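You operate a simulated robot arm through the tools that you are given. There is no shell and no other tool. Be economical: measure what you need, move in short steps, check, and stop when the job is done.

Carry out the task below with a simulated robot arm. There is one attempt and no reset: what you move stays moved.

TASK
Slide the wrapped present along the folding table top until it stands next to the red watch case.
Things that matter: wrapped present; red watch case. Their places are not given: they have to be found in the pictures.

It is judged by the outcome, as a careful person would: the job done as asked, and still so three seconds after it is handed in. It fails if anything else is knocked over, pushed out of place, dropped, spilled or broken.

THE ROBOT
A 7-joint arm with a two-finger parallel gripper, fixed in place. Base frame: the origin is at the foot of the arm, x ahead of it, y to its left, z up; the work surface is at about z = 0.8. Lengths are in m, angles in degrees, forces in N, time in s.
With the tool pointing down near the work surface it reaches from about 0.24 to 0.68 m from the base axis. Its first joint turns from -66.0 to 66.0 degrees. Payload 2.4 kg.
Tool frame: the origin (TCP) lies between the finger pads and is the grasp point; the fingertips stand 0.03 m ahead of it; z points along the fingers, y is the line along which they close. The gripper opens to 0.094 m. The fingers are 0.028 m wide and 0.01 m thick; the gripper's body (0.05 by 0.096 m) begins 0.055 m behind the TCP.
Orientation is told as [roll, pitch, yaw] about the base's x, y, z axes, in that order, counted from this pose: with the fingers straight down and closing along the base's y, the tool's x points along the base's -x, its y along +y and its z along -z.

THE INTERFACE
- The arm moves only by the tool send_rows. Its argument "commands" is one flat list of numbers, 6 for each row, row after row: the shift along the tool's x, y, z in mm, then the turn, a rotation vector about the tool's x, y, z in degrees. In form: [tx, ty, tz, ax, ay, az, tx, ty, tz, ax, ay, az, ...]. A call has 1 to 12 rows; each row is the pose to reach, as a shift and turn from the pose commanded when the call began, along the tool's axes at that moment. "jaw" is the finger opening in mm, from 0 to 94, set as the call begins (left out, the last holds). A row lasts 0.2 s, in which the tool goes at most 0.05 m and 8.6 degrees; a call with a longer step from one row to the next is refused whole, and so is a gripper value outside its range. A pose out of reach is approached as far as the arm can. The call stops where the force on the tool passes 40 N (or 10 N more than at its start, if that is more) or the arm is blocked; 0.2 s more then pass. The fingers move at their own pace (about 0.153 m/s each) and stop on an object; they squeeze with about 38 N. The grip force told is the motor's: it shows also when the fingers shut on nothing. Time passes only in rows, and 0.2 s behind the last, so rows that repeat a pose let the fingers close. It gives the time, the measured TCP pose, the force on the tool (base axes), the opening and the grip force at its end, in the units of the frame above (readings bear some noise), and new pictures: "show" is both (left out), scene, wrist or none.
- Cameras (640 x 400 px; columns grow to the right, rows downward): "scene" is fixed at [0.0441, 0.4795, 1.4496]; the picture's right is [-0.69, -0.73, 0.00], its down [-0.44, 0.42, -0.80] and it looks along [0.58, -0.55, -0.60] (base axes); focal length 337 px, centre (320, 200). "wrist" rides on the gripper at [-0.037, 0, -0.058] in the tool frame; the picture's right is [0.00, -1.00, 0.00], its down [0.97, 0.00, -0.24] and it looks along [0.24, 0.00, 0.97] (tool axes); focal length 218 px, centre (320, 200).
- point_at(camera, pixels): for up to 12 pixels [column, row] of the newest picture of that camera ("zoom" is the newest enlarged one), the place [x, y, z] in the base frame of the surface seen there, good to about 0.002 m, but the place of the scene camera against the robot may be out by one fixed shift of up to 0.012 m in any direction. No time passes.
- enlarge(camera, box): a new picture of the part [left, top, right, bottom] of that camera's present view, enlarged. No time passes.
- hand_in(): hands the job in; it is judged then, once.

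Work in short steps. Measure before you move; look again where a grasp or a placing could have gone wrong, and mend it. You have 60 turns and 120 pictures in all, the two below and enlarged ones among them. Open the gripper and draw the arm clear of the work before you hand the job in, unless the task says otherwise; then end with one line.

The tools are called after "Request:" as a command line: name --argument value ..., lists and objects as JSON in quotes. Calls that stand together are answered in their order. send_rows: Moves the arm, as the interface text tells. Its arguments: {"type":"object","properties":{"commands":{"type":"array","items":{"type":"number"}},"jaw":{"type":"number"},"show":{"type":"string","enum":["both","scene","wrist","none"]}},"required":["commands"]} The other tools are called the same way: point_at (camera, pixels) gives the place of the surface under pixels of a picture; enlarge (camera, box) takes an enlarged picture of a part of a camera's view; hand_in () hands the job in.

At the start:

```text
time_s: 0.0
tcp_pos: [0.3807, -0.0968, 0.9934]
orientation: [0.1, 0.0, 0.0]
contact_force: [-0.3, -0.2, 0.6]
grip_width: 0.0941
finger_force: 0.1
```

scene: 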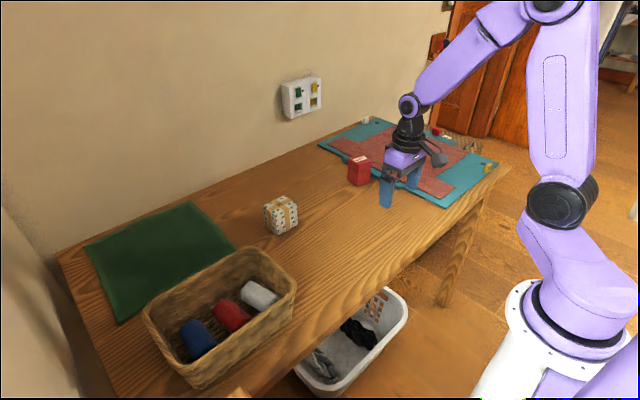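
wrist: 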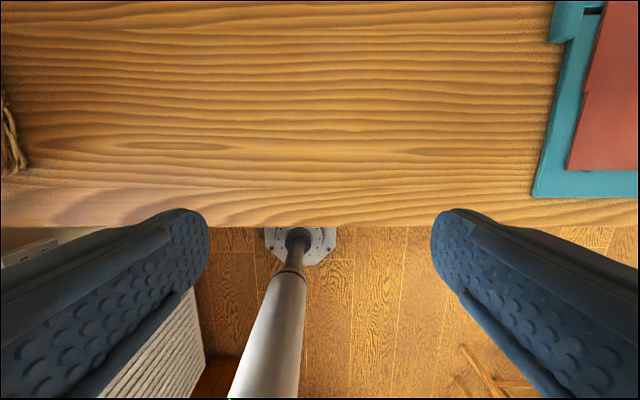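

The present is near (281,215) and the red case near (359,171) in the scene picture. I enlarge that region to measure both.

Request:
enlarge --camera "scene" --box '[240, 130, 400, 250]'

Request:
point_at --camera "scene" --pixels '[[264, 208], [273, 234], [298, 225], [281, 200], [349, 160], [349, 183], [370, 182], [360, 158], [320, 210], [296, 204], [271, 210], [371, 162]]'

```text
3.33 times, centred on (320, 190) of scene
```

zoom: 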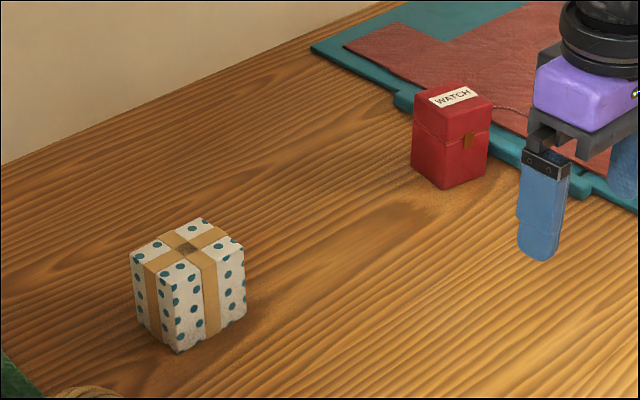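

```text
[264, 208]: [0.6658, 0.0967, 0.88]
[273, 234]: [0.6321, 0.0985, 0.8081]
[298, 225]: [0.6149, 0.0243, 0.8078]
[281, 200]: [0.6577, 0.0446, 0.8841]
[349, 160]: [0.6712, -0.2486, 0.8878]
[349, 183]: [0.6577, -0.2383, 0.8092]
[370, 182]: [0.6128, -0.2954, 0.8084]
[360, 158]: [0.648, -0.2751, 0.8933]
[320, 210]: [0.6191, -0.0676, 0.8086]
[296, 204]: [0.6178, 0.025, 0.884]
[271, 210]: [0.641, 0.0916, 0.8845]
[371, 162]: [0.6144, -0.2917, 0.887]
```

The zoom shows the corners clearly, so I measure the top and bottom corners of both objects there.

Request:
point_at --camera "zoom" --pixels '[[132, 254], [172, 271], [244, 242], [204, 220], [140, 324], [178, 350], [245, 315], [188, 247]]'

Request:
point_at --camera "zoom" --pixels '[[415, 99], [447, 111], [490, 98], [457, 86], [413, 165], [446, 187], [486, 165], [430, 130], [470, 125], [500, 150], [405, 105]]'

```text
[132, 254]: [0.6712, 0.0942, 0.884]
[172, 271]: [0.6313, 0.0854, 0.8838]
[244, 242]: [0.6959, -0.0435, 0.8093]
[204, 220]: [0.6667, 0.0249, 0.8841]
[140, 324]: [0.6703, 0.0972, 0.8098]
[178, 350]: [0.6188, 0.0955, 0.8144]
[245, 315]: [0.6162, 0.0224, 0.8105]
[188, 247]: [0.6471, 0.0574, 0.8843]
```

```text
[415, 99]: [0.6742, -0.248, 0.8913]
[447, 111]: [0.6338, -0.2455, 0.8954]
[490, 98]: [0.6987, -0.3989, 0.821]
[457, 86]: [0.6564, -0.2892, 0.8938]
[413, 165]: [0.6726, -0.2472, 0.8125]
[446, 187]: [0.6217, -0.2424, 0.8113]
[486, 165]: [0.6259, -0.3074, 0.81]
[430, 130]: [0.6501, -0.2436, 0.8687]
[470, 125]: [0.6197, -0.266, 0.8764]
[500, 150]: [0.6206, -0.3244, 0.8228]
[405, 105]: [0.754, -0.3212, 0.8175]
```

The present spans about x 0.617–0.672, y 0.023–0.096 and the red case spans y −0.243 to −0.30, at nearly the same x. I plan to push along −y from the +y side with both fingers (yaw 90), so I check the basket's clearance there.

Request:
point_at --camera "scene" --pixels '[[252, 250], [240, 255], [225, 265], [296, 288], [270, 260], [246, 240], [236, 247], [215, 225], [250, 228], [385, 205]]'

Request:
send_rows --commands '[0, 0, 0, 0, 0, 8, 0, 0, 0, 0, 0, 16, 0, 0, 0, 0, 0, 24, 0, 0, 0, 0, 0, 32]' --show "none" --jaw 30

```text
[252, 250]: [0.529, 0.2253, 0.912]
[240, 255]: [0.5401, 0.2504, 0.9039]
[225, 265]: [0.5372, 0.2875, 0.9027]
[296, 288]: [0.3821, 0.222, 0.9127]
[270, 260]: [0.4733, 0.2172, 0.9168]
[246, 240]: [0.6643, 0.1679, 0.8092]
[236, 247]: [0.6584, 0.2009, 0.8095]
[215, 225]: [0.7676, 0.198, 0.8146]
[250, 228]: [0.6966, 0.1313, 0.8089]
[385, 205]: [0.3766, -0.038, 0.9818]
```

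```text
time_s: 1.0
tcp_pos: [0.3806, -0.0967, 0.9929]
orientation: [0.0, 0.0, -32.2]
contact_force: [0.1, -0.1, -0.4]
grip_width: 0.03
finger_force: 0.1
```

The basket stays at y > 0.21, so it is clear. A positive tool turn gives negative yaw and I want +90 to keep the wrist camera behind the push, so I turn the other way.

Request:
send_rows --commands '[0, 0, 0, 0, 0, -8.4, 0, 0, 0, 0, 0, -16.8, 0, 0, 0, 0, 0, -25.2, 0, 0, 0, 0, 0, -33.6, 0, 0, 0, 0, 0, -42, 0, 0, 0, 0, 0, -50.4, 0, 0, 0, 0, 0, -58.8, 0, 0, 0, 0, 0, -67.2, 0, 0, 0, 0, 0, -75.6, 0, 0, 0, 0, 0, -84, 0, 0, 0, 0, 0, -92]' --show "none"

Request:
send_rows --commands '[0, 0, 0, 0, 0, -8, 0, 0, 0, 0, 0, -16, 0, 0, 0, 0, 0, -24, 0, 0, 0, 0, 0, -30]' --show "none"

```text
time_s: 3.4
tcp_pos: [0.381, -0.0981, 0.9933]
orientation: [0.1, 0.0, 60.2]
contact_force: [0.4, 0.4, -0.2]
grip_width: 0.0301
finger_force: 0.0
```

```text
time_s: 4.4
tcp_pos: [0.3811, -0.0972, 0.9923]
orientation: [-0.1, -0.1, 90.2]
contact_force: [-0.7, -0.3, -0.2]
grip_width: 0.03
finger_force: 0.2
```

Yaw is 90: tool x is base −y and tool y is base −x. I move at height to above (0.645, 0.135).

Request:
send_rows --commands '[-29, -33, 0, 0, 0, 0, -58, -66, 0, 0, 0, 0, -87, -99, 0, 0, 0, 0, -116, -132, 0, 0, 0, 0, -145, -165, 0, 0, 0, 0, -174, -198, 0, 0, 0, 0, -203, -231, 0, 0, 0, 0, -232, -264, 0, 0, 0, 0]'

```text
time_s: 6.2
tcp_pos: [0.6441, 0.1369, 0.9938]
orientation: [0.3, 0.1, 89.9]
contact_force: [0.3, -0.4, -1.0]
grip_width: 0.0298
finger_force: 0.0
```

scene: 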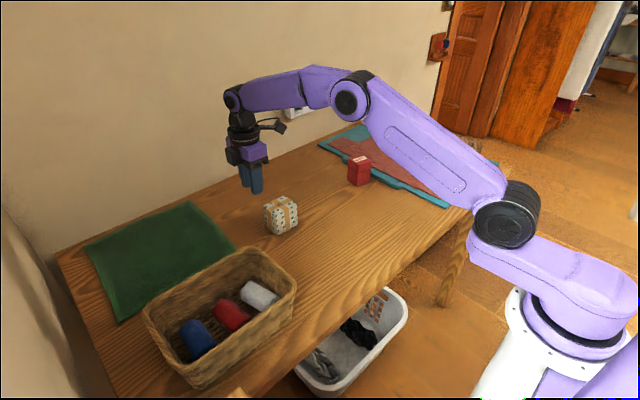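
wrist: 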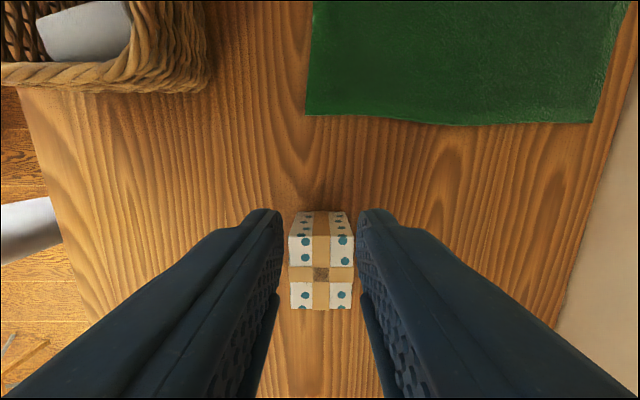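

The wrist view shows the present aligned and between the fingers. I measure it with the wrist camera, which has no frame shift.

Request:
point_at --camera "wrist" --pixels '[[291, 240], [352, 240], [294, 306], [350, 306], [322, 274], [296, 216], [344, 216], [320, 196], [321, 225], [445, 120], [305, 112]]'

```text
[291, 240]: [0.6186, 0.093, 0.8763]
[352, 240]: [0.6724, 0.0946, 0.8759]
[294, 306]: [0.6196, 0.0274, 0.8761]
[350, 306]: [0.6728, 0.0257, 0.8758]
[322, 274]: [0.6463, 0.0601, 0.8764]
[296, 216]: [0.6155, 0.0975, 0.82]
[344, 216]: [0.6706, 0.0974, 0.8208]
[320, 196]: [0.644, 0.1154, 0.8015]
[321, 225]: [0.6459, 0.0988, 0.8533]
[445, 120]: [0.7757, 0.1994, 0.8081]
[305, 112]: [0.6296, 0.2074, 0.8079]
```

The present spans x 0.617–0.673, y 0.024–0.098 with its top at 0.876. I back off 6 mm and descend to z 0.846, which puts the tips about 15 mm above the table.

Request:
send_rows --commands '[-6, 0, 35, 0, 0, 0, -6, 0, 70, 0, 0, 0, -6, 0, 105, 0, 0, 0, -6, 0, 130, 0, 0, 0, -6, 0, 147, 0, 0, 0]'

```text
time_s: 7.4
tcp_pos: [0.6442, 0.1413, 0.8463]
orientation: [0.0, -0.1, 90.1]
contact_force: [0.1, 0.4, -0.2]
grip_width: 0.03
finger_force: 0.1
```

scene: 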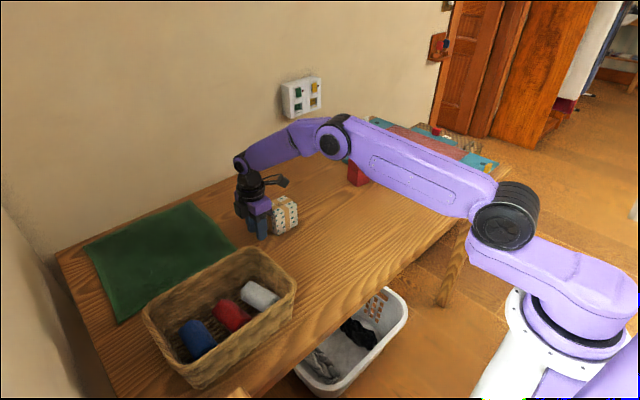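
wrist: 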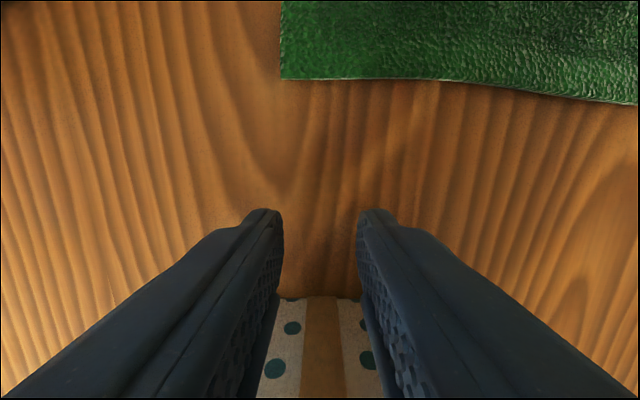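

Descended cleanly behind the present. Before pushing I check how low the forearm is relative to the red case.

Request:
point_at --camera "scene" --pixels '[[333, 140], [350, 160], [400, 180], [440, 200], [290, 140], [283, 182], [250, 160], [355, 178]]'

Request:
send_rows --commands '[10, 0, 0, 0, 0, 0, 20, 0, 0, 0, 0, 0, 30, 0, 0, 0, 0, 0, 40, 0, 0, 0, 0, 0, 50, 0, 0, 0, 0, 0, 60, 0, 0, 0, 0, 0]'

```text
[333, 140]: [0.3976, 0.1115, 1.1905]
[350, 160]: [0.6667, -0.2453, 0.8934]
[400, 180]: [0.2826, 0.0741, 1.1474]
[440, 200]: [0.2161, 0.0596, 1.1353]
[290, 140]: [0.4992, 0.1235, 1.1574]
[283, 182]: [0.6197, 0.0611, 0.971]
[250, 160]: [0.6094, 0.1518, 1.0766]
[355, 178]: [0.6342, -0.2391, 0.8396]
```

```text
time_s: 8.8
tcp_pos: [0.6439, 0.0815, 0.8445]
orientation: [0.1, 0.0, 90.1]
contact_force: [-0.1, 1.7, 0.7]
grip_width: 0.0301
finger_force: 0.0
```

scene: 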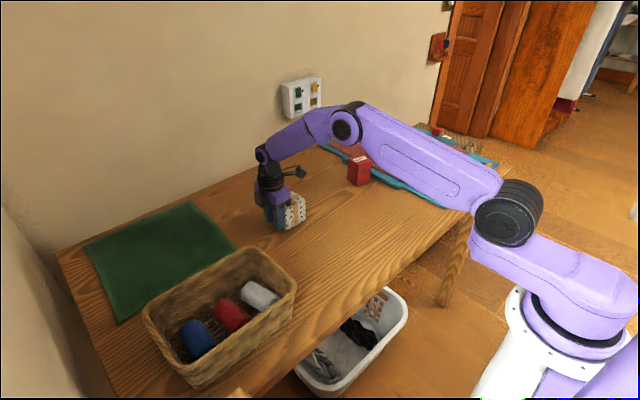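
wrist: 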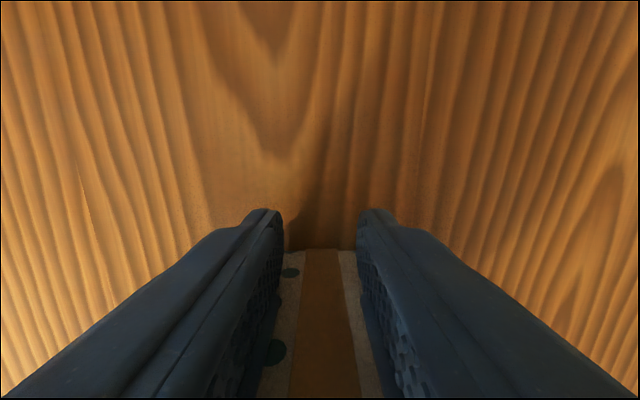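

The arm is well above everything (lowest overhang z≈0.97 against a case top of about 0.89) and the present slides straight with about 2 N. I continue 150 mm.

Request:
send_rows --commands '[12.5, 0, 0, 0, 0, 0, 25, 0, 0, 0, 0, 0, 37.5, 0, 0, 0, 0, 0, 50, 0, 0, 0, 0, 0, 62.5, 0, 0, 0, 0, 0, 75, 0, 0, 0, 0, 0, 87.5, 0, 0, 0, 0, 0, 100, 0, 0, 0, 0, 0, 112.5, 0, 0, 0, 0, 0, 125, 0, 0, 0, 0, 0, 137.5, 0, 0, 0, 0, 0, 150, 0, 0, 0, 0, 0]' --show "scene"

Request:
enlarge --camera "scene" --box '[280, 130, 400, 220]'

```text
time_s: 11.4
tcp_pos: [0.6461, -0.0679, 0.8468]
orientation: [0.0, 0.0, 90.0]
contact_force: [0.2, -0.3, -0.4]
grip_width: 0.0297
finger_force: 0.1
```

scene: 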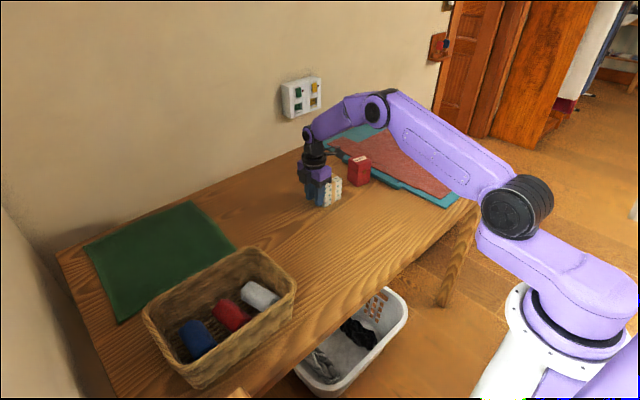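

```text
4.44 times, centred on (340, 175) of scene
```

zoom: 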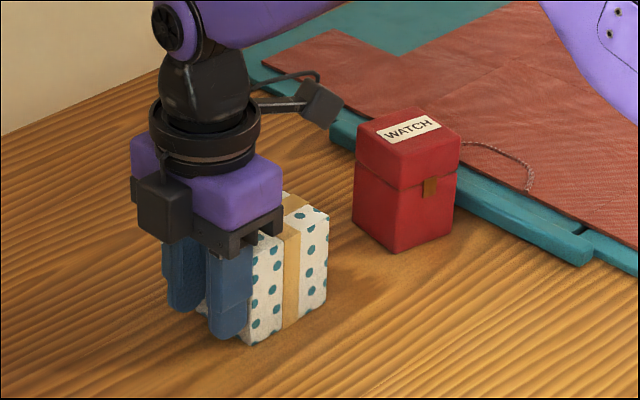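

It is still straight. I measure the remaining gap between the present's leading edge (~(326,303) in the zoom) and the case's near face.

Request:
point_at --camera "zoom" --pixels '[[326, 300], [327, 222], [326, 260], [375, 215], [394, 248], [360, 225], [394, 210], [375, 165], [390, 180], [247, 340], [312, 115]]'

```text
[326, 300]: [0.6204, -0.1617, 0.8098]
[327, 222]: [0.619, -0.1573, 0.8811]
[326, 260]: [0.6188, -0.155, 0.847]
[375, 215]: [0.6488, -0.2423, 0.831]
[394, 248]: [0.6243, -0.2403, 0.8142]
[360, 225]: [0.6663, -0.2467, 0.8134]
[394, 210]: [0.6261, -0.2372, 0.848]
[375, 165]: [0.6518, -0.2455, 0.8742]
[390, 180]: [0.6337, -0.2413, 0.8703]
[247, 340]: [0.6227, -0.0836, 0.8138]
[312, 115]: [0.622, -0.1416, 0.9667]
```

The gap is about 80 mm. I push 64 mm more, slowly, and look again.

Request:
send_rows --commands '[10, 0, 0, 0, 0, 0, 20, 0, 0, 0, 0, 0, 30, 0, 0, 0, 0, 0, 40, 0, 0, 0, 0, 0, 50, 0, 0, 0, 0, 0, 58, 0, 0, 0, 0, 0, 64, 0, 0, 0, 0, 0]' --show "none"

Request:
enlarge --camera "scene" --box '[300, 130, 420, 220]'

```text
time_s: 13.0
tcp_pos: [0.6454, -0.1337, 0.8466]
orientation: [0.0, 0.0, 90.0]
contact_force: [0.6, 0.7, 1.3]
grip_width: 0.03
finger_force: 0.0
```

```text
4.44 times, centred on (360, 175) of scene
```

zoom: 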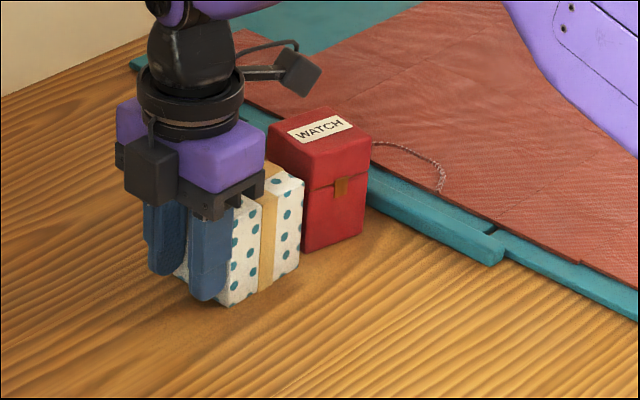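

Request:
point_at --camera "zoom" --pixels '[[298, 265], [303, 185], [300, 225], [305, 248], [307, 205], [315, 240], [330, 175]]'

```text
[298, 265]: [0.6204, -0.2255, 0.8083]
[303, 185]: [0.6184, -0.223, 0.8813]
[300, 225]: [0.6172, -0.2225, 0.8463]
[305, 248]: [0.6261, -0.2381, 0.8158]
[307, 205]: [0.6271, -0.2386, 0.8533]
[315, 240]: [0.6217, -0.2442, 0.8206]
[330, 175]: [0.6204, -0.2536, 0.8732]
```

The gap is about 14 mm. I push 8 mm more to stand it right beside the case without touching, then back off.

Request:
send_rows --commands '[3, 0, 0, 0, 0, 0, 6, 0, 0, 0, 0, 0, 8, 0, 0, 0, 0, 0, 8, 0, 0, 0, 0, 0, -10, 0, 0, 0, 0, 0, -40, 0, 0, 0, 0, 0, -55, 0, -30, 0, 0, 0, -65, 0, -70, 0, 0, 0, -75, 0, -110, 0, 0, 0, -110, 0, -140, 0, 0, 0, -155, 0, -150, 0, 0, 0]' --show "scene"

Request:
enlarge --camera "scene" --box '[300, 130, 420, 220]'

```text
time_s: 15.4
tcp_pos: [0.6459, 0.0209, 0.997]
orientation: [0.0, 0.0, 89.9]
contact_force: [-0.5, -0.3, 0.4]
grip_width: 0.0301
finger_force: 0.0
```

scene: 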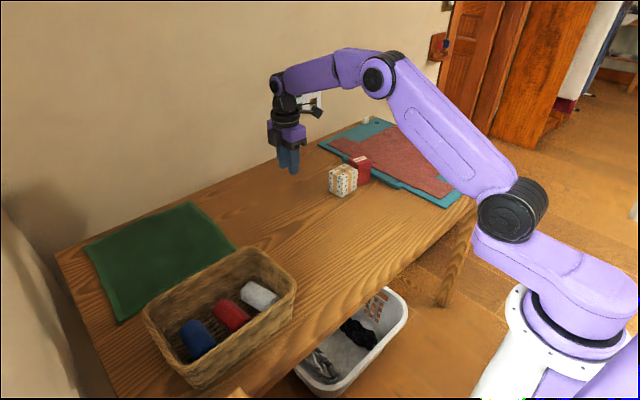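

```text
4.44 times, centred on (360, 175) of scene
```

zoom: 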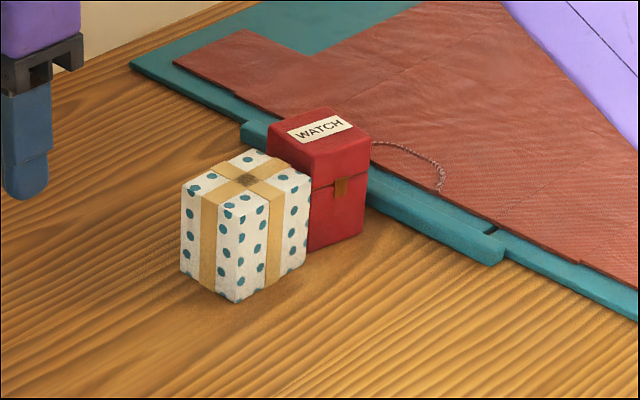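

The present stands upright right next to the red case, and the case hasn't moved (its label is still at (320,128) in the zoom). I open the gripper and hand in.

Request:
send_rows --commands '[0, 0, -20, 0, 0, 0, 0, 0, -20, 0, 0, 0]' --jaw 94 --show "none"

Request:
point_at --camera "zoom" --pixels '[[304, 262], [310, 180], [313, 235], [320, 128]]'

```text
time_s: 16.0
tcp_pos: [0.645, 0.0207, 1.0172]
orientation: [0.0, 0.0, 90.0]
contact_force: [0.0, 0.1, -0.6]
grip_width: 0.0941
finger_force: 0.1
```

```text
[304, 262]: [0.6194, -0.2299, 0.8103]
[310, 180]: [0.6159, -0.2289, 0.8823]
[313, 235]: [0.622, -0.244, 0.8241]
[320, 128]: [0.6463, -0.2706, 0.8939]
```

Request:
hand_in

```text
The job is handed in.
```

The wrapped present now stands upright next to the red watch case, with a gap of roughly 1 cm; the case was not moved, and the arm is clear with the gripper open.
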